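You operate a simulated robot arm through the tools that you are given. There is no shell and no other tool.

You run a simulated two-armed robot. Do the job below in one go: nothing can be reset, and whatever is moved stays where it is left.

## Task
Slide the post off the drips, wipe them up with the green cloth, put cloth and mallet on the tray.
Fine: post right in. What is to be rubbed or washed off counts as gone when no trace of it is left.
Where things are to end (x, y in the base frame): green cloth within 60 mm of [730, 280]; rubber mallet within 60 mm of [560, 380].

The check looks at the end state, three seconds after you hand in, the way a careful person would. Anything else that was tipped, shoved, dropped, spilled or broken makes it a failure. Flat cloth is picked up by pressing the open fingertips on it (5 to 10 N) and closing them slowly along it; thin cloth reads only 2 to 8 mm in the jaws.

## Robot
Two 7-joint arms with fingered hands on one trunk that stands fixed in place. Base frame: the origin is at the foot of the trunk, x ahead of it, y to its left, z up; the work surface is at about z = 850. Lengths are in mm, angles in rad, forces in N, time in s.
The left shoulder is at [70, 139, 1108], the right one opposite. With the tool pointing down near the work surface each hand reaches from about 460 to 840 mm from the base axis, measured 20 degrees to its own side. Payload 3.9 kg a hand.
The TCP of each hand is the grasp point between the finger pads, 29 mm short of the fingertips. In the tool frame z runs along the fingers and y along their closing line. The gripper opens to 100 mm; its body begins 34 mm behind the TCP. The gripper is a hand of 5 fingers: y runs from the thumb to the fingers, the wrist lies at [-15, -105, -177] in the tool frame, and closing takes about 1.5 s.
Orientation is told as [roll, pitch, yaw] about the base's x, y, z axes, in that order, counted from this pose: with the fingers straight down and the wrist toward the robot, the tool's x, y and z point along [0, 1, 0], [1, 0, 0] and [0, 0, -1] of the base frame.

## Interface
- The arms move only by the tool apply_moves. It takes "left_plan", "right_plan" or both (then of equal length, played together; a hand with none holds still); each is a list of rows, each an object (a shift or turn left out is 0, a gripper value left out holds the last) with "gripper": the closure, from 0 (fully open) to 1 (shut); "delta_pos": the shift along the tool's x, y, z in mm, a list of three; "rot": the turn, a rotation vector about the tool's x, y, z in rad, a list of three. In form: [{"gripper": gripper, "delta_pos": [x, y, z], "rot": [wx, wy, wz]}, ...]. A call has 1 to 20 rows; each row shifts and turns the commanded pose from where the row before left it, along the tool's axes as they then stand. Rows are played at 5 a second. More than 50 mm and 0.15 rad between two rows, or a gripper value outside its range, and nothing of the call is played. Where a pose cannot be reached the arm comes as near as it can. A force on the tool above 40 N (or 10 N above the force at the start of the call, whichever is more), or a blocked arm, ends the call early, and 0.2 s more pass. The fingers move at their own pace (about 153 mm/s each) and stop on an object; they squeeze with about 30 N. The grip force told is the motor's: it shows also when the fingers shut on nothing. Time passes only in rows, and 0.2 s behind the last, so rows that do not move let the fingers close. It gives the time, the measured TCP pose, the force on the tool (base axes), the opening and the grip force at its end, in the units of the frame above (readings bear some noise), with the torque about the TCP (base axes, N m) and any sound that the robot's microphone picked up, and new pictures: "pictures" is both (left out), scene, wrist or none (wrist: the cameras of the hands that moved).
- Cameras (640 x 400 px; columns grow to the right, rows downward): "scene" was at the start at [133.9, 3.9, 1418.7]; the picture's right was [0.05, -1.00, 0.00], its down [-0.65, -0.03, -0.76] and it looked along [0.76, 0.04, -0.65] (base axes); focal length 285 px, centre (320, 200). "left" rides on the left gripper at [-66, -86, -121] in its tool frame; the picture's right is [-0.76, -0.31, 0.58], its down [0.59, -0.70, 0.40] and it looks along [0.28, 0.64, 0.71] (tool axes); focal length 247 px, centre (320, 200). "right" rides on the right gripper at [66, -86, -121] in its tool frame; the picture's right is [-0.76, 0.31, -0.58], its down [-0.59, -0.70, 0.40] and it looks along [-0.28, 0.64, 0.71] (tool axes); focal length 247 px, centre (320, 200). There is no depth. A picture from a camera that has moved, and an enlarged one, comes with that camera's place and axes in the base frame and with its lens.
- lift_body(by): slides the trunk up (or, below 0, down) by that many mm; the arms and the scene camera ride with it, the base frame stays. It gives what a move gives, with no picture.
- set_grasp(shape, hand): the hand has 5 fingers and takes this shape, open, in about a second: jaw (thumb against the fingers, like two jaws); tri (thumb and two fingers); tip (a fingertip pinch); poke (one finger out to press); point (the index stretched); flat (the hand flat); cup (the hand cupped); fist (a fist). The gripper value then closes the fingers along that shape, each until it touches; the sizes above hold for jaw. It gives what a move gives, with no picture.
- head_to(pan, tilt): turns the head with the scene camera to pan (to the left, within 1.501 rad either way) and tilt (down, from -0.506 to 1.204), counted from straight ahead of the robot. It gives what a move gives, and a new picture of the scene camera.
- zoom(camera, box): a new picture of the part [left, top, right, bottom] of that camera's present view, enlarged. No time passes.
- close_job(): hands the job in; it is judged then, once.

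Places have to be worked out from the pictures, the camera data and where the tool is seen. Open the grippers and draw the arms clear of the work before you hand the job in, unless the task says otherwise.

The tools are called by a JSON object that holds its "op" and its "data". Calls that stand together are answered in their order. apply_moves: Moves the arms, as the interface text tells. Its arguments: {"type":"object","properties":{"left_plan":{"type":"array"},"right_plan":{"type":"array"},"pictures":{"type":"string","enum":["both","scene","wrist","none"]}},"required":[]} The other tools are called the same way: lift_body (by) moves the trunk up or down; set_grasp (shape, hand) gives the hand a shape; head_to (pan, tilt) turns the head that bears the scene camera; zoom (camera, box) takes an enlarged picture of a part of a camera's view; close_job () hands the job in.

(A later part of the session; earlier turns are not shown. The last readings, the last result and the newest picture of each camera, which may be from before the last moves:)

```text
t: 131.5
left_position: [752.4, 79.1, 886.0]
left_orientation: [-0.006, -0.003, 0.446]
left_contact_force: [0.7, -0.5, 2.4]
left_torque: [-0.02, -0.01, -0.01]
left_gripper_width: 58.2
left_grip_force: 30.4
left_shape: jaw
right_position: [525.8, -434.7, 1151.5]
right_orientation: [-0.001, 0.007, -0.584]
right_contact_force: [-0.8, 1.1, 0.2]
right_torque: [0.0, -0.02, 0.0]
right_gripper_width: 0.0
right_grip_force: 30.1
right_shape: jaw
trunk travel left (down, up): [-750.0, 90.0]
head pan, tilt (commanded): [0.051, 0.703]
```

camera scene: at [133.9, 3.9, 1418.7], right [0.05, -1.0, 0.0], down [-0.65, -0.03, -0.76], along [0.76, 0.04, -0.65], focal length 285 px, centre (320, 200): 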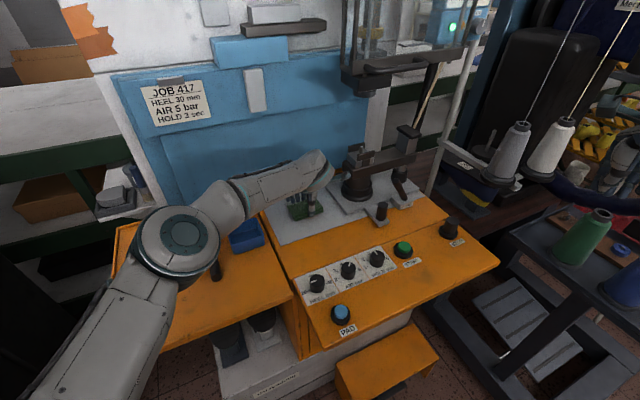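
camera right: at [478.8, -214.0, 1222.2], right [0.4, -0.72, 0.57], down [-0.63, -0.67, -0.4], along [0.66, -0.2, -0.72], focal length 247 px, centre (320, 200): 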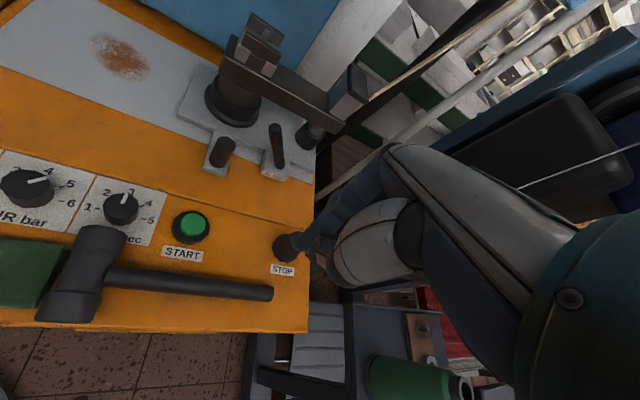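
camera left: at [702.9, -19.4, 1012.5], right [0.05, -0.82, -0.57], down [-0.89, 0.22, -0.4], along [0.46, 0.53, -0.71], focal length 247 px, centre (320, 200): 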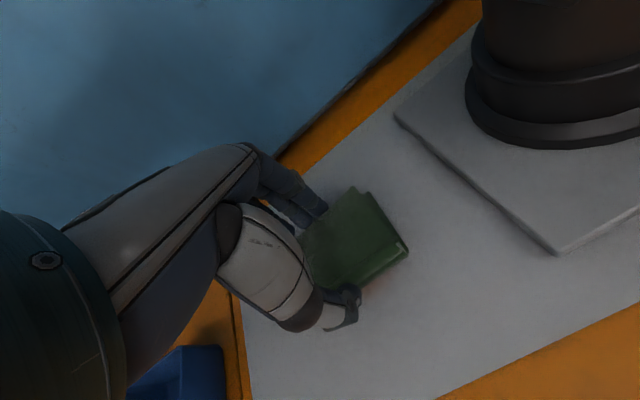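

Contact at 2.4 N. I press 1.5 mm more and rub back and forth across the patch along the slide-depth direction.

{"op": "apply_moves", "data": {"left_plan": [{"gripper": 1.0, "delta_pos": [0, 0, 1.5]}, {"gripper": 1.0, "delta_pos": [0, 10, 0]}, {"gripper": 1.0, "delta_pos": [0, 10, 0]}, {"gripper": 1.0, "delta_pos": [0, 10, 0]}, {"gripper": 1.0, "delta_pos": [0, -10, 0]}, {"gripper": 1.0, "delta_pos": [0, -10, 0]}, {"gripper": 1.0, "delta_pos": [0, -10, 0]}, {"gripper": 1.0, "delta_pos": [0, -10, 0]}, {"gripper": 1.0, "delta_pos": [0, -10, 0]}, {"gripper": 1.0, "delta_pos": [0, -10, 0]}, {"gripper": 1.0, "delta_pos": [0, -10, 0]}, {"gripper": 1.0, "delta_pos": [0, -10, 0]}, {"gripper": 1.0}], "pictures": "both"}}

{"op": "zoom", "data": {"camera": "left", "box": [220, 120, 620, 370]}}

{"op": "zoom", "data": {"camera": "scene", "box": [240, 140, 400, 240]}}

```text
t: 134.3
left_position: [706.8, 56.5, 885.2]
left_orientation: [-0.009, -0.007, 0.449]
left_contact_force: [5.7, 3.0, 15.8]
left_torque: [0.15, -0.28, -0.02]
left_gripper_width: 58.6
left_grip_force: 29.8
left_shape: jaw
right_position: [524.6, -435.1, 1152.9]
right_orientation: [-0.002, 0.006, -0.583]
right_contact_force: [-0.6, 0.3, -0.4]
right_torque: [0.01, 0.0, -0.02]
right_gripper_width: 0.2
right_grip_force: 29.9
right_shape: jaw
trunk travel left (down, up): [-750.0, 90.0]
head pan, tilt (commanded): [0.051, 0.703]
camera scene: at [131.9, 4.3, 1419.0], right [0.05, -1.0, 0.0], down [-0.64, -0.03, -0.76], along [0.76, 0.04, -0.65], focal length 285 px, centre (320, 200)
camera left: at [657.1, -40.3, 1007.8], right [0.06, -0.82, -0.57], down [-0.89, 0.22, -0.41], along [0.46, 0.53, -0.71], focal length 247 px, centre (320, 200)
```

scene: 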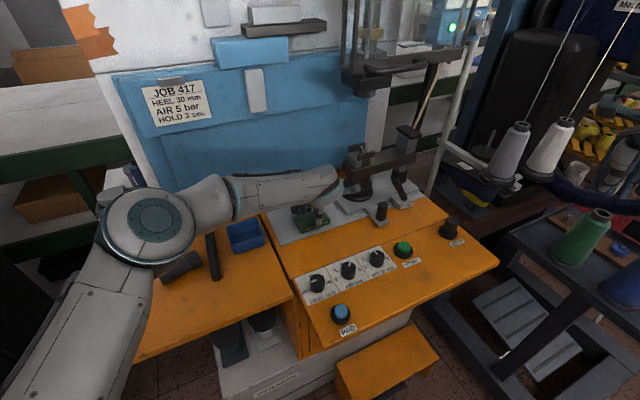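
left: 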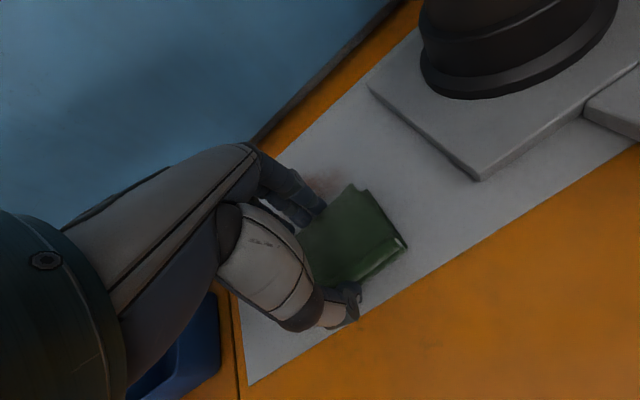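

```text
1.60 times, centred on (420, 245) of left
camera zoom: at [657.1, -40.3, 1007.8], right [0.06, -0.82, -0.57], down [-0.89, 0.22, -0.41], along [0.46, 0.53, -0.71], focal length 395 px, centre (160, 128)
```

zoom: 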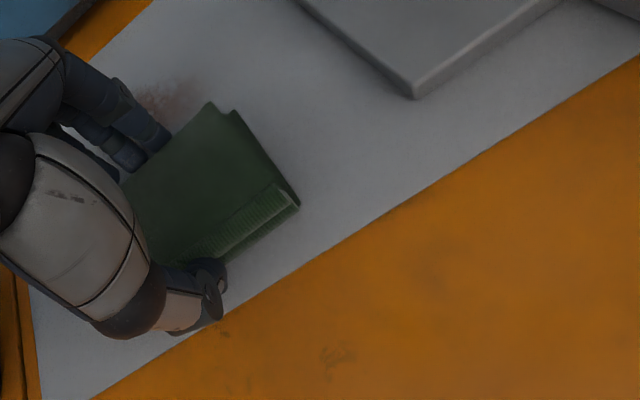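

```text
4.00 times, centred on (320, 190) of scene
camera zoom: at [131.9, 4.3, 1419.0], right [0.05, -1.0, 0.0], down [-0.64, -0.03, -0.76], along [0.76, 0.04, -0.65], focal length 1141 px, centre (320, 240)
```

zoom: 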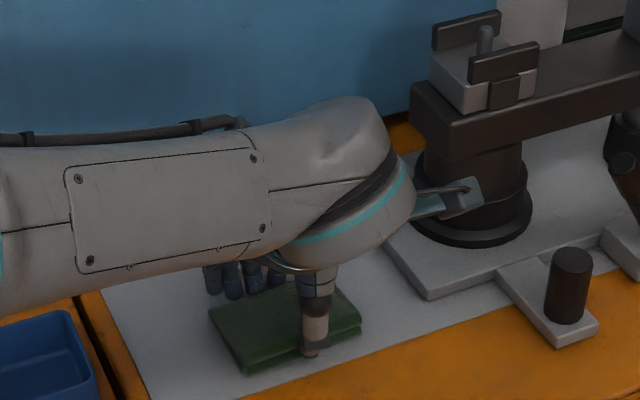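

The drips already fade strongly. I keep rubbing with about 15 N, shifting the stroke sideways to cover the whole patch.

{"op": "apply_moves", "data": {"left_plan": [{"gripper": 1.0, "delta_pos": [0, 10, 0]}, {"gripper": 1.0, "delta_pos": [0, 10, 0]}, {"gripper": 1.0, "delta_pos": [0, 10, 0]}, {"gripper": 1.0, "delta_pos": [0, 10, 0]}, {"gripper": 1.0, "delta_pos": [0, 10, 0]}, {"gripper": 1.0, "delta_pos": [0, 10, 0]}, {"gripper": 1.0, "delta_pos": [0, 10, 0]}, {"gripper": 1.0, "delta_pos": [0, 10, 0]}, {"gripper": 1.0, "delta_pos": [10, 5, 0]}, {"gripper": 1.0, "delta_pos": [10, -5, 0]}, {"gripper": 1.0, "delta_pos": [0, -10, 0]}, {"gripper": 1.0, "delta_pos": [0, -10, 0]}, {"gripper": 1.0, "delta_pos": [0, -10, 0]}, {"gripper": 1.0, "delta_pos": [0, -10, 0]}, {"gripper": 1.0, "delta_pos": [0, -10, 0]}, {"gripper": 1.0, "delta_pos": [0, -10, 0]}, {"gripper": 1.0, "delta_pos": [0, -10, 0]}, {"gripper": 1.0, "delta_pos": [0, -10, 0]}, {"gripper": 1.0}], "pictures": "wrist"}}

{"op": "zoom", "data": {"camera": "left", "box": [220, 120, 620, 370]}}

```text
t: 138.3
left_position: [698.3, 74.9, 886.0]
left_orientation: [-0.008, -0.005, 0.448]
left_contact_force: [6.1, 2.9, 12.7]
left_torque: [0.08, -0.18, -0.01]
left_gripper_width: 58.3
left_grip_force: 30.1
left_shape: jaw
right_position: [524.6, -436.2, 1152.0]
right_orientation: [-0.001, 0.007, -0.583]
right_contact_force: [-0.7, 0.6, 0.6]
right_torque: [-0.03, 0.02, 0.01]
right_gripper_width: 0.0
right_grip_force: 30.3
right_shape: jaw
trunk travel left (down, up): [-750.0, 90.0]
head pan, tilt (commanded): [0.051, 0.703]
camera left: at [648.2, -21.3, 1007.8], right [0.06, -0.82, -0.57], down [-0.89, 0.22, -0.41], along [0.46, 0.53, -0.71], focal length 247 px, centre (320, 200)
```

left: 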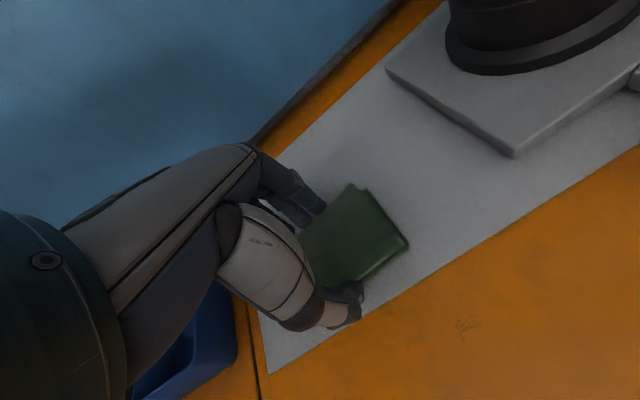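

```text
1.60 times, centred on (420, 245) of left
camera zoom: at [648.2, -21.3, 1007.8], right [0.06, -0.82, -0.57], down [-0.89, 0.22, -0.41], along [0.46, 0.53, -0.71], focal length 395 px, centre (160, 128)
```

zoom: 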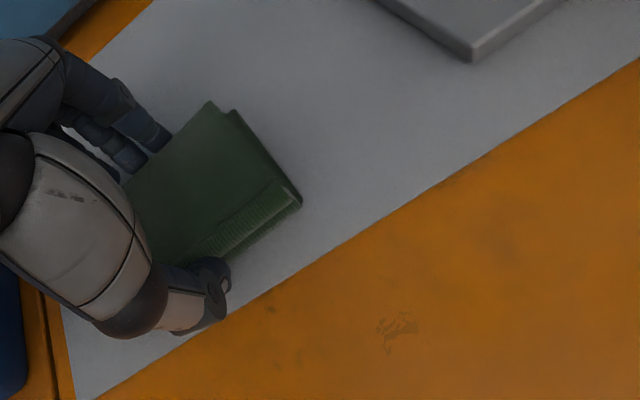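

Looks almost clean. I do another round, covering the right side of the patch and its far edge as well.

{"op": "apply_moves", "data": {"left_plan": [{"gripper": 1.0, "delta_pos": [0, 12, 0]}, {"gripper": 1.0, "delta_pos": [0, 12, 0]}, {"gripper": 1.0, "delta_pos": [0, 12, 0]}, {"gripper": 1.0, "delta_pos": [0, 12, 0]}, {"gripper": 1.0, "delta_pos": [0, 12, 0]}, {"gripper": 1.0, "delta_pos": [0, 12, 0]}, {"gripper": 1.0, "delta_pos": [0, 12, 0]}, {"gripper": 1.0, "delta_pos": [-12, 5, 0]}, {"gripper": 1.0, "delta_pos": [-14, 0, 0]}, {"gripper": 1.0, "delta_pos": [-14, -5, 0]}, {"gripper": 1.0, "delta_pos": [0, -12, 0]}, {"gripper": 1.0, "delta_pos": [0, -12, 0]}, {"gripper": 1.0, "delta_pos": [0, -12, 0]}, {"gripper": 1.0, "delta_pos": [0, -12, 0]}, {"gripper": 1.0, "delta_pos": [0, -12, 0]}, {"gripper": 1.0, "delta_pos": [0, -12, 0]}, {"gripper": 1.0, "delta_pos": [0, -12, 0]}, {"gripper": 1.0}], "pictures": "wrist"}}

{"op": "zoom", "data": {"camera": "left", "box": [220, 120, 620, 370]}}

```text
t: 142.1
left_position: [699.6, 55.6, 884.6]
left_orientation: [-0.01, -0.006, 0.45]
left_contact_force: [7.4, 3.9, 21.6]
left_torque: [0.23, -0.33, -0.01]
left_gripper_width: 59.3
left_grip_force: 30.3
left_shape: jaw
left hand out of reach, approached as far as the arm can: row 9, 10
right_position: [524.3, -435.6, 1153.8]
right_orientation: [-0.003, 0.006, -0.583]
right_contact_force: [0.1, -0.1, -0.2]
right_torque: [0.0, -0.01, 0.04]
right_gripper_width: 0.0
right_grip_force: 29.3
right_shape: jaw
trunk travel left (down, up): [-750.0, 90.0]
head pan, tilt (commanded): [0.051, 0.703]
camera left: at [650.3, -42.1, 1006.6], right [0.06, -0.82, -0.57], down [-0.89, 0.22, -0.41], along [0.46, 0.53, -0.71], focal length 247 px, centre (320, 200)
```

left: 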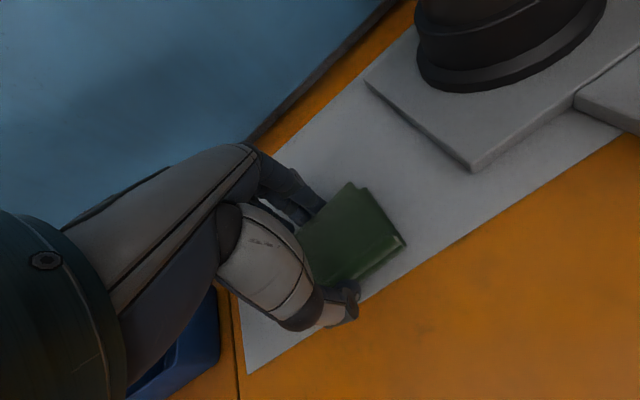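

```text
1.60 times, centred on (420, 245) of left
camera zoom: at [650.3, -42.1, 1006.6], right [0.06, -0.82, -0.57], down [-0.89, 0.22, -0.41], along [0.46, 0.53, -0.71], focal length 395 px, centre (160, 128)
```

zoom: 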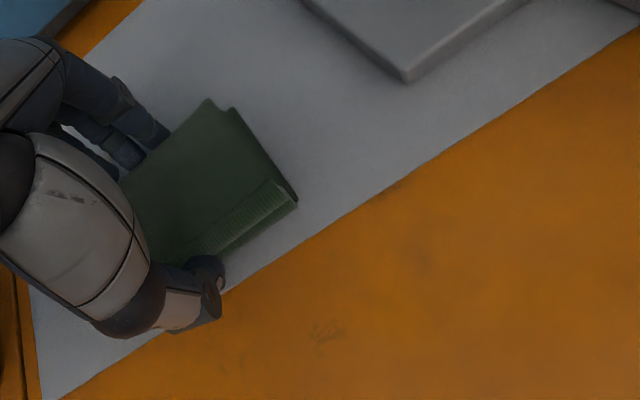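

The visible bed looks clean. I lift the cloth off and move it to the left to inspect the whole area.

{"op": "apply_moves", "data": {"left_plan": [{"gripper": 1.0, "delta_pos": [0, 0, -10]}, {"gripper": 1.0, "delta_pos": [0, 0, -25]}, {"gripper": 1.0, "delta_pos": [0, -10, -35]}, {"gripper": 1.0, "delta_pos": [15, -20, -30]}, {"gripper": 1.0, "delta_pos": [35, -20, 0]}, {"gripper": 1.0, "delta_pos": [40, -20, 0]}, {"gripper": 1.0, "delta_pos": [40, -20, 0]}, {"gripper": 1.0, "delta_pos": [40, -10, 0]}, {"gripper": 1.0}], "pictures": "both"}}

{"op": "zoom", "data": {"camera": "scene", "box": [250, 170, 378, 250]}}

{"op": "zoom", "data": {"camera": "left", "box": [300, 0, 640, 210]}}

```text
t: 144.1
left_position: [537.3, 167.1, 977.8]
left_orientation: [-0.005, -0.002, 0.449]
left_contact_force: [-0.6, -0.2, -0.4]
left_torque: [-0.02, 0.01, 0.0]
left_gripper_width: 58.2
left_grip_force: 30.3
left_shape: jaw
right_position: [527.3, -437.7, 1151.9]
right_orientation: [-0.002, 0.008, -0.582]
right_contact_force: [1.0, -0.4, -0.8]
right_torque: [0.01, -0.01, -0.03]
right_gripper_width: 0.0
right_grip_force: 29.8
right_shape: jaw
trunk travel left (down, up): [-750.0, 90.0]
head pan, tilt (commanded): [0.051, 0.703]
camera scene: at [134.7, 2.7, 1418.6], right [0.05, -1.0, 0.0], down [-0.65, -0.03, -0.76], along [0.76, 0.04, -0.65], focal length 285 px, centre (320, 200)
camera left: at [488.9, 69.9, 1099.4], right [0.05, -0.82, -0.57], down [-0.89, 0.22, -0.4], along [0.46, 0.53, -0.71], focal length 247 px, centre (320, 200)
```

scene: 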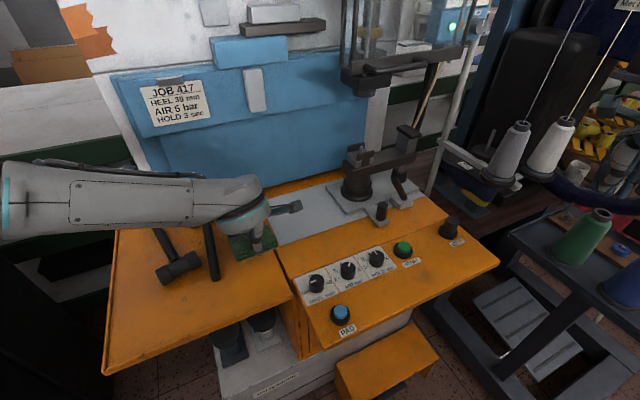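
left: 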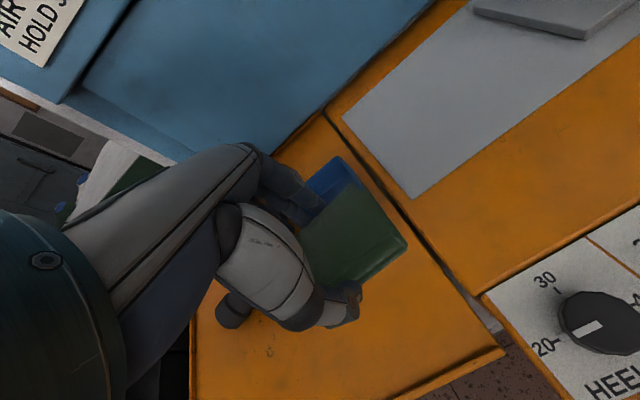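

```text
5.00 times, centred on (314, 210) of scene
camera zoom: at [134.7, 2.7, 1418.6], right [0.05, -1.0, 0.0], down [-0.65, -0.03, -0.76], along [0.76, 0.04, -0.65], focal length 1426 px, centre (350, 150)
```

zoom: 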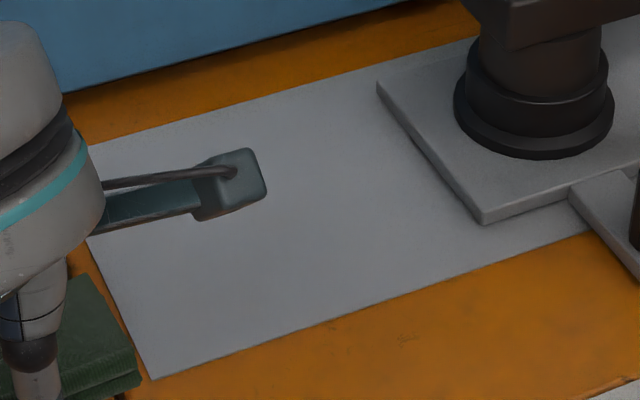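

```text
1.88 times, centred on (470, 105) of left
camera zoom: at [488.9, 69.9, 1099.4], right [0.05, -0.82, -0.57], down [-0.89, 0.22, -0.4], along [0.46, 0.53, -0.71], focal length 465 px, centre (38, 379)
```

zoom: 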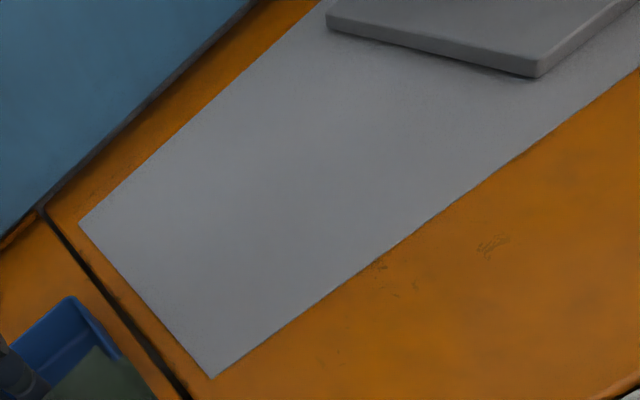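

Both views show the bed clean. I zoom closer on the former patch from the left camera to be sure no trace is left.

{"op": "zoom", "data": {"camera": "left", "box": [390, 45, 500, 135]}}

{"op": "zoom", "data": {"camera": "scene", "box": [270, 185, 350, 235]}}

```text
4.44 times, centred on (445, 90) of left
camera zoom: at [488.9, 69.9, 1099.4], right [0.05, -0.82, -0.57], down [-0.89, 0.22, -0.4], along [0.46, 0.53, -0.71], focal length 1098 px, centre (-236, 689)
```

zoom: 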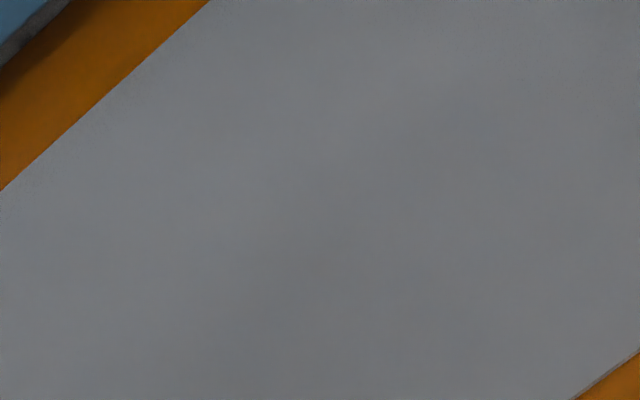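

```text
8.00 times, centred on (310, 210) of scene
camera zoom: at [134.7, 2.7, 1418.6], right [0.05, -1.0, 0.0], down [-0.65, -0.03, -0.76], along [0.76, 0.04, -0.65], focal length 2282 px, centre (400, 120)
```

zoom: 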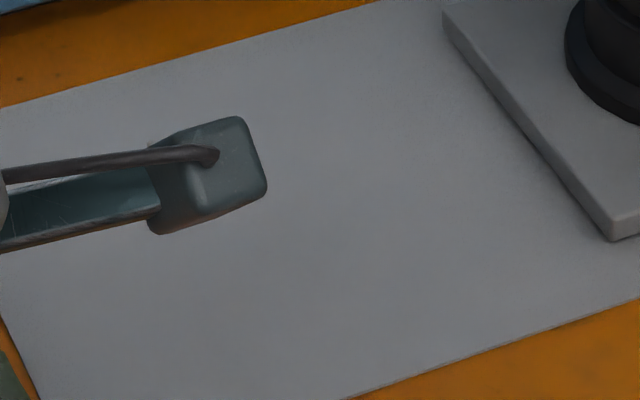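

It looks clean, but to be safe I go back for one more rubbing pass over the patch.

{"op": "apply_moves", "data": {"left_plan": [{"gripper": 1.0, "delta_pos": [-20, 18, 0]}, {"gripper": 1.0, "delta_pos": [-30, 27, 0]}, {"gripper": 1.0, "delta_pos": [-30, 27, 0]}, {"gripper": 1.0, "delta_pos": [-30, 27, 0]}, {"gripper": 1.0, "delta_pos": [-30, 27, 0]}, {"gripper": 1.0, "delta_pos": [-30, 27, 0]}, {"gripper": 1.0}, {"gripper": 1.0, "delta_pos": [0, 0, 25]}, {"gripper": 1.0, "delta_pos": [0, 0, 25]}, {"gripper": 1.0, "delta_pos": [0, 0, 20]}, {"gripper": 1.0, "delta_pos": [0, 0, 12]}, {"gripper": 1.0, "delta_pos": [0, 0, 5]}, {"gripper": 1.0, "delta_pos": [0, 0, 3]}, {"gripper": 1.0}], "pictures": "wrist"}}

```text
t: 147.1
left_position: [749.8, 78.0, 892.5]
left_orientation: [-0.007, -0.001, 0.449]
left_contact_force: [-0.3, -0.3, 0.1]
left_torque: [0.01, 0.03, 0.0]
left_gripper_width: 58.1
left_grip_force: 29.5
left_shape: jaw
right_position: [527.6, -436.7, 1152.2]
right_orientation: [-0.003, 0.009, -0.582]
right_contact_force: [-0.5, 0.4, 0.4]
right_torque: [-0.02, 0.01, 0.01]
right_gripper_width: 0.0
right_grip_force: 29.9
right_shape: jaw
trunk travel left (down, up): [-750.0, 90.0]
head pan, tilt (commanded): [0.051, 0.703]
camera left: at [700.9, -19.2, 1014.4], right [0.05, -0.82, -0.57], down [-0.89, 0.22, -0.4], along [0.46, 0.53, -0.71], focal length 247 px, centre (320, 200)
```

left: 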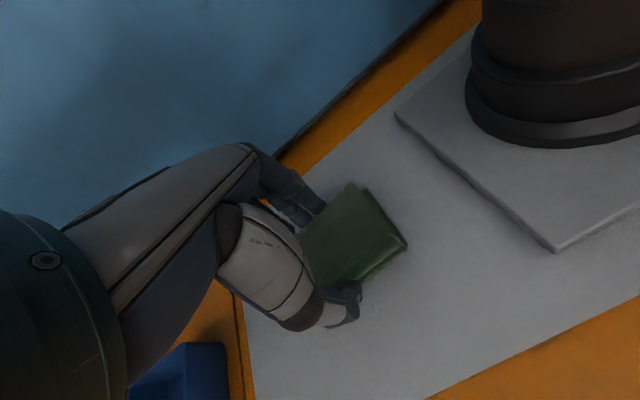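

Back over the patch. I press down and rub with overlapping strokes again.

{"op": "apply_moves", "data": {"left_plan": [{"gripper": 1.0, "delta_pos": [0, 0, 4]}, {"gripper": 1.0, "delta_pos": [0, 0, 2]}, {"gripper": 1.0, "delta_pos": [0, 0, 1.5]}, {"gripper": 1.0, "delta_pos": [0, 12, 0]}, {"gripper": 1.0, "delta_pos": [0, 12, 0]}, {"gripper": 1.0, "delta_pos": [9, 5, 0]}, {"gripper": 1.0, "delta_pos": [9, -5, 0]}, {"gripper": 1.0, "delta_pos": [0, -12, 0]}, {"gripper": 1.0, "delta_pos": [0, -12, 0]}, {"gripper": 1.0, "delta_pos": [0, -12, 0]}, {"gripper": 1.0, "delta_pos": [0, -12, 0]}, {"gripper": 1.0, "delta_pos": [0, -12, 0]}, {"gripper": 1.0, "delta_pos": [0, -12, 0]}, {"gripper": 1.0, "delta_pos": [-9, 0, 0]}, {"gripper": 1.0, "delta_pos": [-9, 5, 0]}, {"gripper": 1.0, "delta_pos": [0, 12, 0]}, {"gripper": 1.0, "delta_pos": [0, 12, 0]}, {"gripper": 1.0, "delta_pos": [0, 12, 0]}, {"gripper": 1.0, "delta_pos": [0, 12, 0]}, {"gripper": 1.0}], "pictures": "none"}}

{"op": "apply_moves", "data": {"left_plan": [{"gripper": 1.0, "delta_pos": [0, 12, 0]}, {"gripper": 1.0, "delta_pos": [-9, 10, 0]}, {"gripper": 1.0, "delta_pos": [-9, 0, 0]}, {"gripper": 1.0, "delta_pos": [0, -12, 0]}, {"gripper": 1.0, "delta_pos": [0, -12, 0]}, {"gripper": 1.0, "delta_pos": [0, -12, 0]}, {"gripper": 1.0, "delta_pos": [0, -12, 0]}, {"gripper": 1.0, "delta_pos": [0, -12, 0]}, {"gripper": 1.0, "delta_pos": [0, -12, 0]}, {"gripper": 1.0, "delta_pos": [0, -12, 0]}, {"gripper": 1.0, "delta_pos": [10, 0, 0]}, {"gripper": 1.0, "delta_pos": [10, 0, 0]}, {"gripper": 1.0, "delta_pos": [0, 12, 0]}, {"gripper": 1.0, "delta_pos": [0, 12, 0]}, {"gripper": 1.0, "delta_pos": [0, 12, 0]}, {"gripper": 1.0, "delta_pos": [0, 12, 0]}, {"gripper": 1.0, "delta_pos": [0, 12, 0]}, {"gripper": 1.0}], "pictures": "wrist"}}

```text
t: 151.3
left_position: [752.2, 78.8, 886.5]
left_orientation: [-0.006, -0.001, 0.446]
left_contact_force: [-1.1, 0.2, 2.8]
left_torque: [-0.04, 0.03, 0.01]
left_gripper_width: 57.7
left_grip_force: 30.3
left_shape: jaw
right_position: [526.4, -436.3, 1152.3]
right_orientation: [-0.001, 0.008, -0.582]
right_contact_force: [-0.7, 0.5, 0.0]
right_torque: [0.0, -0.03, 0.0]
right_gripper_width: 0.0
right_grip_force: 29.9
right_shape: jaw
trunk travel left (down, up): [-750.0, 90.0]
head pan, tilt (commanded): [0.051, 0.703]
```

```text
t: 155.1
left_position: [741.3, 83.3, 884.4]
left_orientation: [-0.007, -0.004, 0.448]
left_contact_force: [-4.9, -2.6, 12.6]
left_torque: [-0.06, 0.14, 0.02]
left_gripper_width: 57.5
left_grip_force: 29.7
left_shape: jaw
left hand out of reach, approached as far as the arm can: row 3
right_position: [523.9, -436.4, 1153.0]
right_orientation: [0.0, 0.005, -0.583]
right_contact_force: [-0.5, 1.4, 1.0]
right_torque: [0.04, 0.01, -0.01]
right_gripper_width: 0.0
right_grip_force: 29.3
right_shape: jaw
trunk travel left (down, up): [-750.0, 90.0]
head pan, tilt (commanded): [0.051, 0.703]
camera left: at [692.1, -11.5, 1006.6], right [0.06, -0.82, -0.57], down [-0.89, 0.22, -0.41], along [0.46, 0.53, -0.71], focal length 247 px, centre (320, 200)
```

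left: 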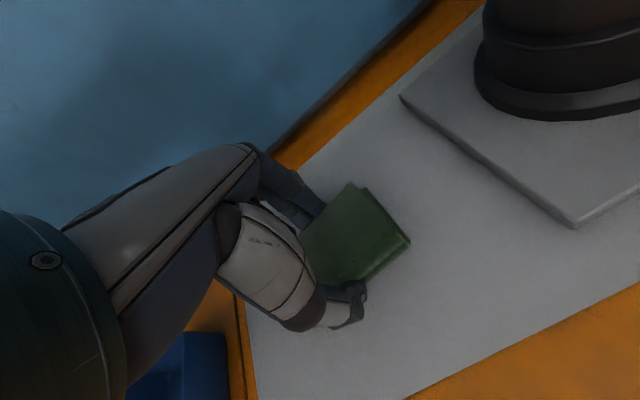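

The drips have been rubbed over thoroughly. The free spot for the cloth between hammer head, box and tray edge is only about 95 mm wide, so the cloth must lie lengthwise there, which means regripping it along its long side. I carry it to the tray's empty front area while turning it about 75°.

{"op": "apply_moves", "data": {"left_plan": [{"gripper": 1.0, "delta_pos": [0, 0, -15]}, {"gripper": 1.0, "delta_pos": [0, 0, -25]}, {"gripper": 1.0, "delta_pos": [0, 0, -30]}, {"gripper": 1.0, "delta_pos": [0, 0, -25]}, {"gripper": 1.0, "delta_pos": [17.6, -17.3, 0], "rot": [0, 0, -0.13]}, {"gripper": 1.0, "delta_pos": [19.7, -14.9, 0], "rot": [0, 0, -0.13]}, {"gripper": 1.0, "delta_pos": [21.5, -12.2, 0], "rot": [0, 0, -0.13]}, {"gripper": 1.0, "delta_pos": [22.9, -9.3, 0], "rot": [0, 0, -0.13]}, {"gripper": 1.0, "delta_pos": [23.9, -6.2, 0], "rot": [0, 0, -0.13]}, {"gripper": 1.0, "delta_pos": [24.5, -3.1, 0], "rot": [0, 0, -0.13]}, {"gripper": 1.0, "delta_pos": [24.7, 0.1, 0], "rot": [0, 0, -0.13]}, {"gripper": 1.0, "delta_pos": [24.4, 3.3, 0], "rot": [0, 0, -0.13]}, {"gripper": 1.0, "delta_pos": [23.8, 6.4, 0], "rot": [0, 0, -0.13]}, {"gripper": 1.0, "delta_pos": [22.8, 9.5, 0], "rot": [0, 0, -0.13]}, {"gripper": 1.0}, {"gripper": 1.0}], "pictures": "both"}}

{"op": "zoom", "data": {"camera": "scene", "box": [250, 170, 378, 250]}}

{"op": "zoom", "data": {"camera": "scene", "box": [140, 190, 340, 315]}}

```text
t: 158.5
left_position: [510.4, 165.5, 975.6]
left_orientation: [-0.005, 0.006, 1.749]
left_contact_force: [-1.0, -0.2, -0.7]
left_torque: [0.01, 0.01, -0.05]
left_gripper_width: 57.1
left_grip_force: 30.1
left_shape: jaw
right_position: [526.7, -435.8, 1151.3]
right_orientation: [-0.004, 0.008, -0.583]
right_contact_force: [0.0, 0.0, -0.4]
right_torque: [0.03, 0.04, 0.02]
right_gripper_width: 0.1
right_grip_force: 29.9
right_shape: jaw
trunk travel left (down, up): [-750.0, 90.0]
head pan, tilt (commanded): [0.051, 0.703]
camera scene: at [133.8, 4.1, 1418.7], right [0.05, -1.0, 0.0], down [-0.65, -0.03, -0.76], along [0.76, 0.04, -0.65], focal length 285 px, centre (320, 200)
camera left: at [589.9, 92.9, 1097.3], right [0.8, -0.17, -0.57], down [-0.45, -0.8, -0.4], along [-0.39, 0.58, -0.72], focal length 247 px, centre (320, 200)
```

scene: 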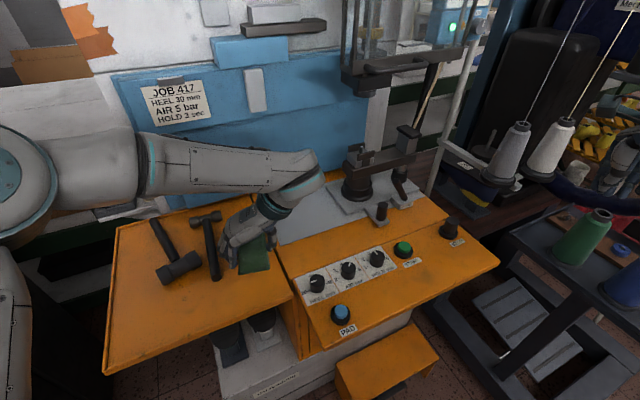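
left: 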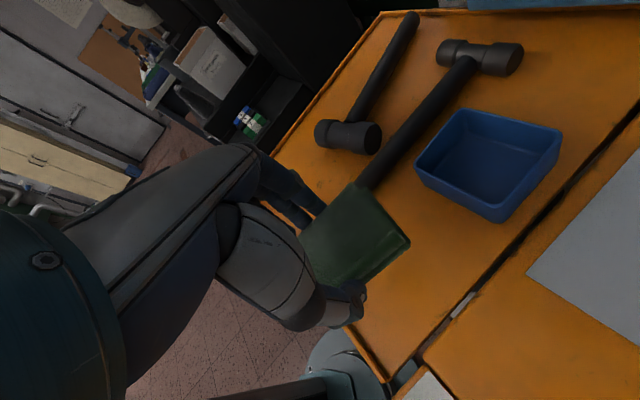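

```text
5.00 times, centred on (314, 210) of scene
camera zoom: at [133.8, 4.1, 1418.7], right [0.05, -1.0, 0.0], down [-0.65, -0.03, -0.76], along [0.76, 0.04, -0.65], focal length 1426 px, centre (350, 150)
```

zoom: 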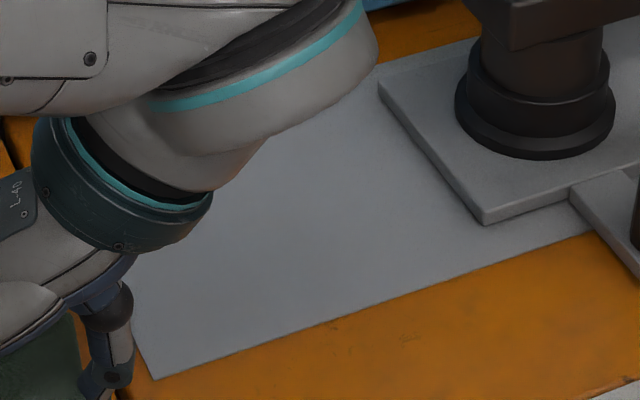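

```text
3.20 times, centred on (240, 252) of scene
camera zoom: at [133.8, 4.1, 1418.7], right [0.05, -1.0, 0.0], down [-0.65, -0.03, -0.76], along [0.76, 0.04, -0.65], focal length 913 px, centre (576, 32)
```

zoom: 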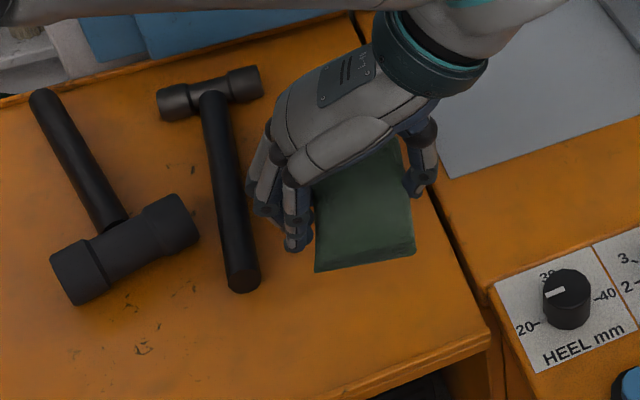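

The front of the tray is too cramped to open the hand fully, so I'll regrip on the free orange strip between bed and dials, around [602, 44]. I move there and turn slightly.

{"op": "apply_moves", "data": {"left_plan": [{"gripper": 1.0, "delta_pos": [-17, -34, 0]}, {"gripper": 1.0, "delta_pos": [-17, -34, 0]}, {"gripper": 1.0, "delta_pos": [-17, -34, 0]}, {"gripper": 1.0, "delta_pos": [-17, -34, 0], "rot": [0, 0, 0.129]}, {"gripper": 1.0}, {"gripper": 1.0, "delta_pos": [0, 0, 25]}, {"gripper": 1.0, "delta_pos": [0, 0, 25]}, {"gripper": 1.0, "delta_pos": [0, 0, 20]}, {"gripper": 1.0, "delta_pos": [0, 0, 10]}, {"gripper": 1.0}], "pictures": "both"}}

{"op": "zoom", "data": {"camera": "scene", "box": [250, 190, 410, 290]}}

```text
t: 160.7
left_position: [602.1, 46.0, 898.1]
left_orientation: [-0.006, 0.005, 1.619]
left_contact_force: [-1.0, 0.1, -0.4]
left_torque: [0.04, -0.02, 0.0]
left_gripper_width: 57.3
left_grip_force: 30.1
left_shape: jaw
right_position: [526.8, -437.2, 1151.9]
right_orientation: [-0.005, 0.007, -0.584]
right_contact_force: [1.3, -0.7, 0.5]
right_torque: [-0.01, -0.01, 0.02]
right_gripper_width: 0.3
right_grip_force: 30.2
right_shape: jaw
trunk travel left (down, up): [-750.0, 90.0]
head pan, tilt (commanded): [0.051, 0.703]
camera scene: at [133.7, 4.1, 1418.7], right [0.05, -1.0, 0.0], down [-0.65, -0.03, -0.76], along [0.76, 0.04, -0.65], focal length 285 px, centre (320, 200)
camera left: at [671.9, -36.6, 1020.3], right [0.77, -0.27, -0.57], down [-0.55, -0.73, -0.4], along [-0.31, 0.62, -0.72], focal length 247 px, centre (320, 200)
```

scene: 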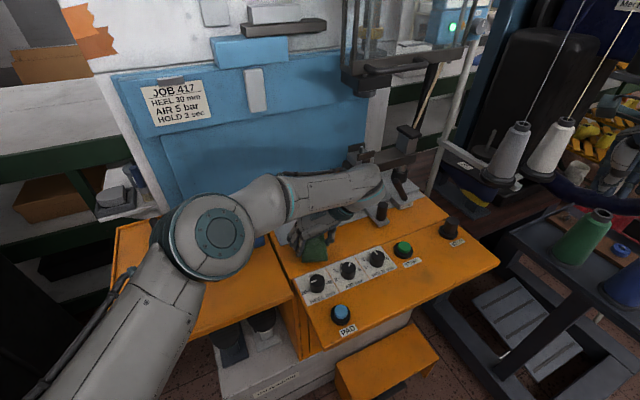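
left: 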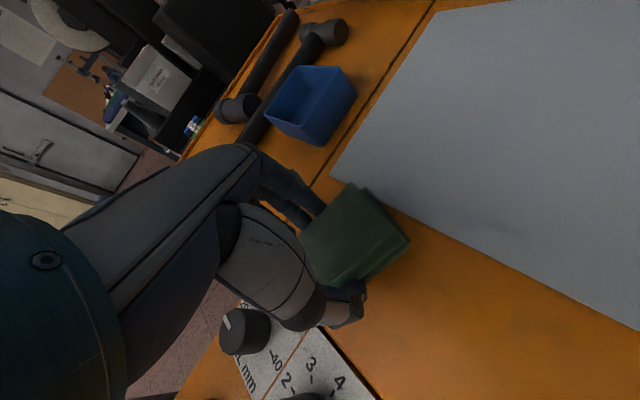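

```text
4.00 times, centred on (330, 240) of scene
camera zoom: at [133.7, 4.1, 1418.7], right [0.05, -1.0, 0.0], down [-0.65, -0.03, -0.76], along [0.76, 0.04, -0.65], focal length 1141 px, centre (280, 40)
```

zoom: 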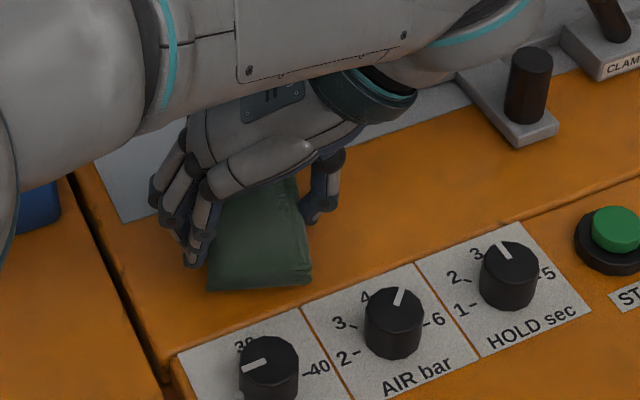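

Clear of dials and bed edge. I zoom once more on the cleaned bed from this angle, then set the cloth down here.

{"op": "zoom", "data": {"camera": "left", "box": [400, 60, 640, 260]}}

{"op": "apply_moves", "data": {"left_plan": [{"gripper": 1.0, "delta_pos": [0, 0, 6]}, {"gripper": 1.0, "delta_pos": [0, 0, 4]}, {"gripper": 1.0, "delta_pos": [0, 0, 2]}, {"gripper": 1.0}, {"gripper": 0.6}, {"gripper": 0.4}, {"gripper": 0.3}, {"gripper": 0.3}, {"gripper": 0.3, "delta_pos": [0, 0, -10]}, {"gripper": 0.3, "delta_pos": [0, 0, -20]}, {"gripper": 0.3, "delta_pos": [0, 0, -30]}, {"gripper": 0.3, "delta_pos": [0, 0, -30]}, {"gripper": 0.3}], "pictures": "both"}}

{"op": "zoom", "data": {"camera": "left", "box": [240, 120, 560, 320]}}

```text
2.00 times, centred on (520, 160) of left
camera zoom: at [671.9, -36.6, 1020.3], right [0.77, -0.27, -0.57], down [-0.55, -0.73, -0.4], along [-0.31, 0.62, -0.72], focal length 494 px, centre (-80, 280)
```

zoom: 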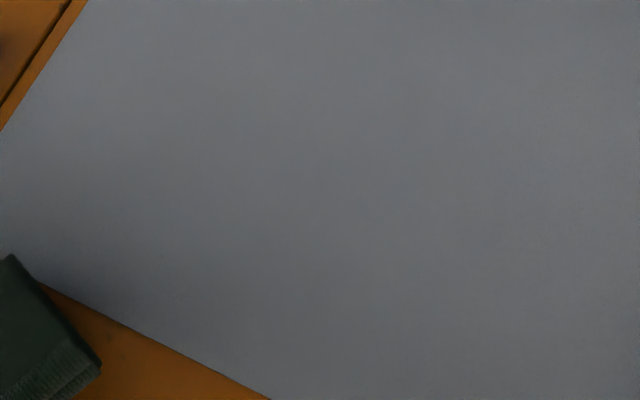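

```text
t: 163.5
left_position: [601.8, 45.1, 976.8]
left_orientation: [-0.004, 0.006, 1.62]
left_contact_force: [-0.3, -0.1, 0.7]
left_torque: [0.0, 0.01, 0.03]
left_gripper_width: 69.8
left_grip_force: 0.0
left_shape: jaw
right_position: [527.4, -434.3, 1151.7]
right_orientation: [-0.005, 0.009, -0.581]
right_contact_force: [-1.0, 0.4, 0.7]
right_torque: [0.01, -0.02, 0.01]
right_gripper_width: 0.0
right_grip_force: 29.5
right_shape: jaw
trunk travel left (down, up): [-750.0, 90.0]
head pan, tilt (commanded): [0.051, 0.703]
camera scene: at [134.5, 4.1, 1418.6], right [0.05, -1.0, 0.0], down [-0.65, -0.03, -0.76], along [0.76, 0.04, -0.65], focal length 285 px, centre (320, 200)
camera left: at [671.5, -37.1, 1098.9], right [0.77, -0.27, -0.57], down [-0.55, -0.73, -0.4], along [-0.31, 0.62, -0.72], focal length 247 px, centre (320, 200)
```

scene: 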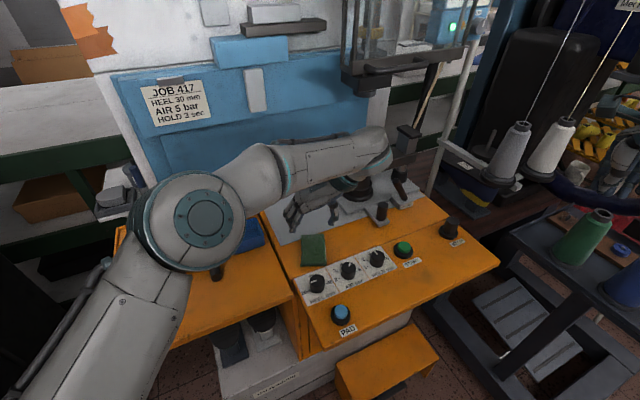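
left: 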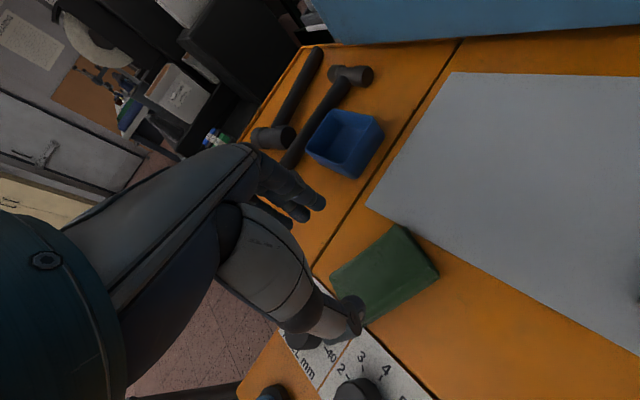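

```text
2.00 times, centred on (400, 220) of left
camera zoom: at [671.5, -37.1, 1098.9], right [0.77, -0.27, -0.57], down [-0.55, -0.73, -0.4], along [-0.31, 0.62, -0.72], focal length 494 px, centre (160, 160)
```

zoom: 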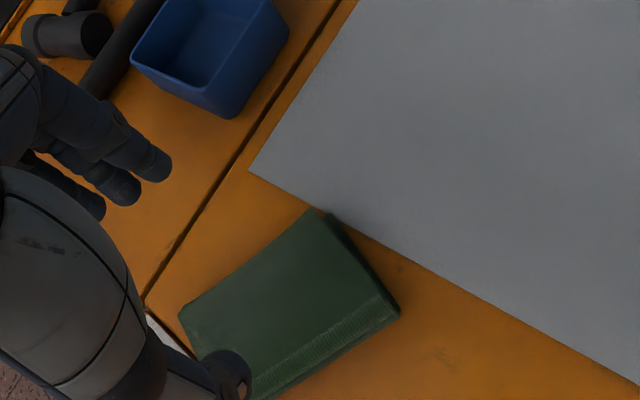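

The bed is clean and the cloth lies at about [601, 42], long axis nearly along x. I turn the hand back to yaw 0.07 and open fully to take it along its long side.

{"op": "apply_moves", "data": {"left_plan": [{"gripper": 0.0, "delta_pos": [0, 0, -15], "rot": [0, 0, 0.14]}, {"gripper": 0.0, "rot": [0, 0, 0.14]}, {"gripper": 0.0, "rot": [0, 0, 0.14]}, {"gripper": 0.0, "rot": [0, 0, 0.14]}, {"gripper": 0.0, "rot": [0, 0, 0.14]}, {"gripper": 0.0, "rot": [0, 0, 0.14]}, {"gripper": 0.0, "rot": [0, 0, 0.14]}, {"gripper": 0.0, "rot": [0, 0, 0.14]}, {"gripper": 0.0, "rot": [0, 0, 0.14]}, {"gripper": 0.0, "rot": [0, 0, 0.14]}, {"gripper": 0.0, "rot": [0, 0, 0.14]}, {"gripper": 0.0, "rot": [0, 0, 0.01]}, {"gripper": 0.0}], "pictures": "both"}}

{"op": "zoom", "data": {"camera": "left", "box": [220, 150, 540, 350]}}

{"op": "zoom", "data": {"camera": "scene", "box": [266, 210, 362, 270]}}

```text
t: 166.3
left_position: [603.2, 46.9, 990.5]
left_orientation: [-0.005, -0.005, 0.07]
left_contact_force: [0.8, 0.5, 0.3]
left_torque: [0.02, -0.01, 0.01]
left_gripper_width: 99.8
left_grip_force: 0.1
left_shape: jaw
right_position: [526.6, -435.8, 1151.5]
right_orientation: [-0.005, 0.006, -0.582]
right_contact_force: [0.5, -0.1, 0.2]
right_torque: [0.01, -0.05, -0.02]
right_gripper_width: 0.0
right_grip_force: 30.0
right_shape: jaw
trunk travel left (down, up): [-750.0, 90.0]
head pan, tilt (commanded): [0.051, 0.703]
camera scene: at [133.9, 4.0, 1418.7], right [0.05, -1.0, 0.0], down [-0.65, -0.03, -0.76], along [0.76, 0.04, -0.65], focal length 285 px, centre (320, 200)
camera left: at [521.0, -25.3, 1111.5], right [-0.25, -0.78, -0.57], down [-0.74, 0.54, -0.41], along [0.62, 0.32, -0.71], focal length 247 px, centre (320, 200)
```

scene: 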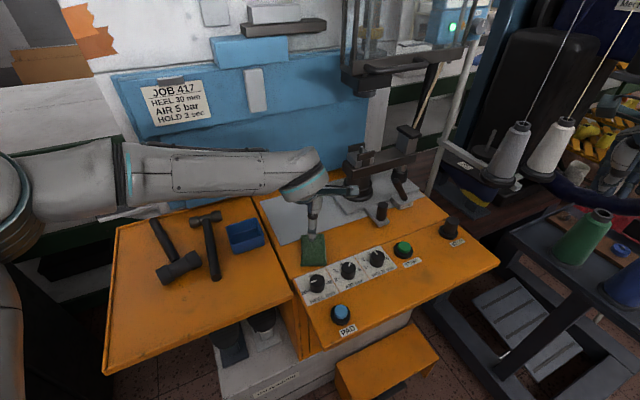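
left: 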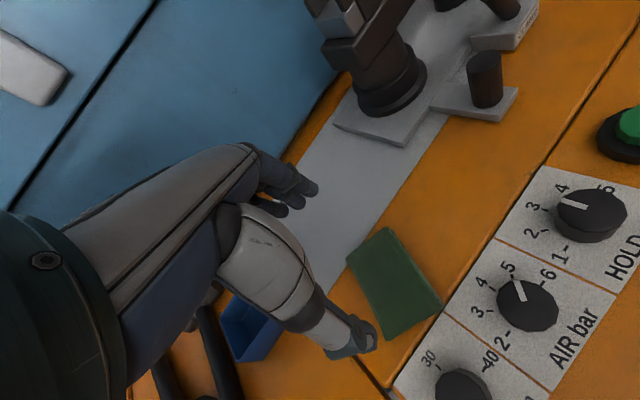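

```text
2.00 times, centred on (380, 250) of left
camera zoom: at [521.0, -25.3, 1111.5], right [-0.25, -0.78, -0.57], down [-0.74, 0.54, -0.41], along [0.62, 0.32, -0.71], focal length 494 px, centre (200, 100)
```

zoom: 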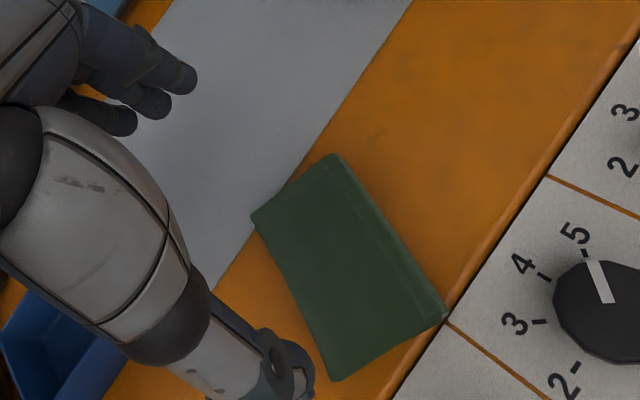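

```text
6.67 times, centred on (314, 240) of scene
camera zoom: at [133.9, 4.0, 1418.7], right [0.05, -1.0, 0.0], down [-0.65, -0.03, -0.76], along [0.76, 0.04, -0.65], focal length 1901 px, centre (360, -67)
```

zoom: 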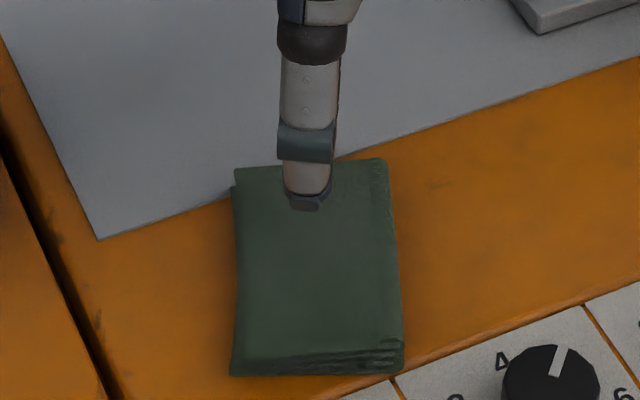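

The cloth's corners give a centre of [598.5, 42.6] and a long axis turned 7° (0.125 rad), length 90 mm. I align the hand to that and lower to just above.

{"op": "apply_moves", "data": {"left_plan": [{"gripper": 0.0, "delta_pos": [-4, -5, 0], "rot": [0, 0, -0.055]}, {"gripper": 0.0, "delta_pos": [0, 0, 25]}, {"gripper": 0.0, "delta_pos": [0, 0, 25]}, {"gripper": 0.0, "delta_pos": [0, 0, 20]}, {"gripper": 0.0, "delta_pos": [0, 0, 10]}, {"gripper": 0.0}], "pictures": "both"}}

{"op": "zoom", "data": {"camera": "left", "box": [220, 150, 540, 350]}}

{"op": "zoom", "data": {"camera": "scene", "box": [266, 210, 362, 270]}}

```text
t: 167.7
left_position: [598.9, 40.6, 911.5]
left_orientation: [-0.007, -0.006, 0.124]
left_contact_force: [0.2, -0.6, 0.2]
left_torque: [-0.01, -0.01, 0.0]
left_gripper_width: 99.7
left_grip_force: 0.1
left_shape: jaw
right_position: [527.0, -436.7, 1152.7]
right_orientation: [-0.002, 0.007, -0.582]
right_contact_force: [-0.6, 0.4, 0.3]
right_torque: [-0.01, 0.03, -0.02]
right_gripper_width: 0.1
right_grip_force: 30.3
right_shape: jaw
trunk travel left (down, up): [-750.0, 90.0]
head pan, tilt (commanded): [0.051, 0.703]
camera scene: at [133.7, 3.8, 1418.7], right [0.05, -1.0, 0.0], down [-0.65, -0.03, -0.76], along [0.76, 0.04, -0.65], focal length 285 px, centre (320, 200)
camera left: at [521.1, -35.2, 1032.2], right [-0.21, -0.79, -0.57], down [-0.77, 0.49, -0.41], along [0.6, 0.36, -0.71], focal length 247 px, centre (320, 200)
```

scene: 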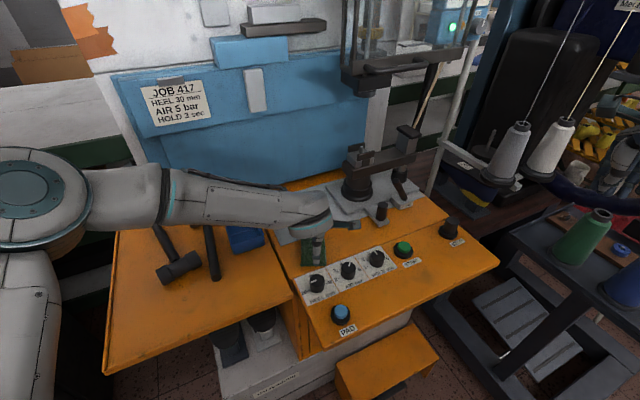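
left: 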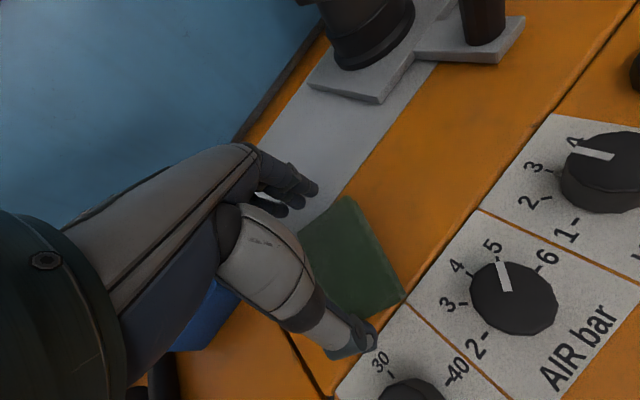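

```text
2.00 times, centred on (380, 250) of left
camera zoom: at [521.1, -35.2, 1032.2], right [-0.21, -0.79, -0.57], down [-0.77, 0.49, -0.41], along [0.6, 0.36, -0.71], focal length 494 px, centre (200, 100)
```

zoom: 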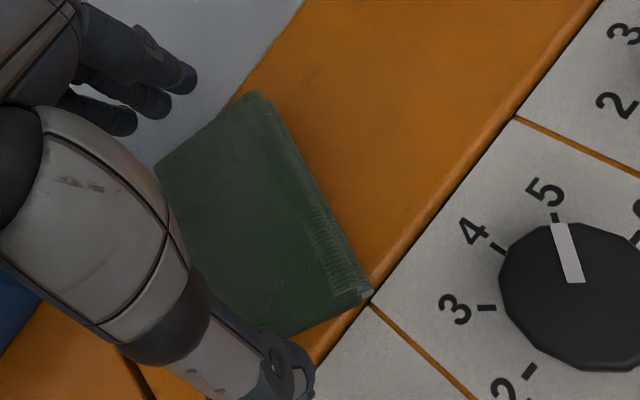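

```text
6.67 times, centred on (314, 240) of scene
camera zoom: at [133.7, 3.8, 1418.7], right [0.05, -1.0, 0.0], down [-0.65, -0.03, -0.76], along [0.76, 0.04, -0.65], focal length 1901 px, centre (360, -67)
```

zoom: 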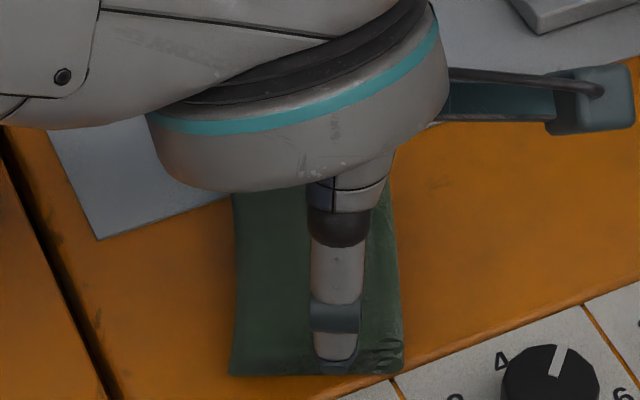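

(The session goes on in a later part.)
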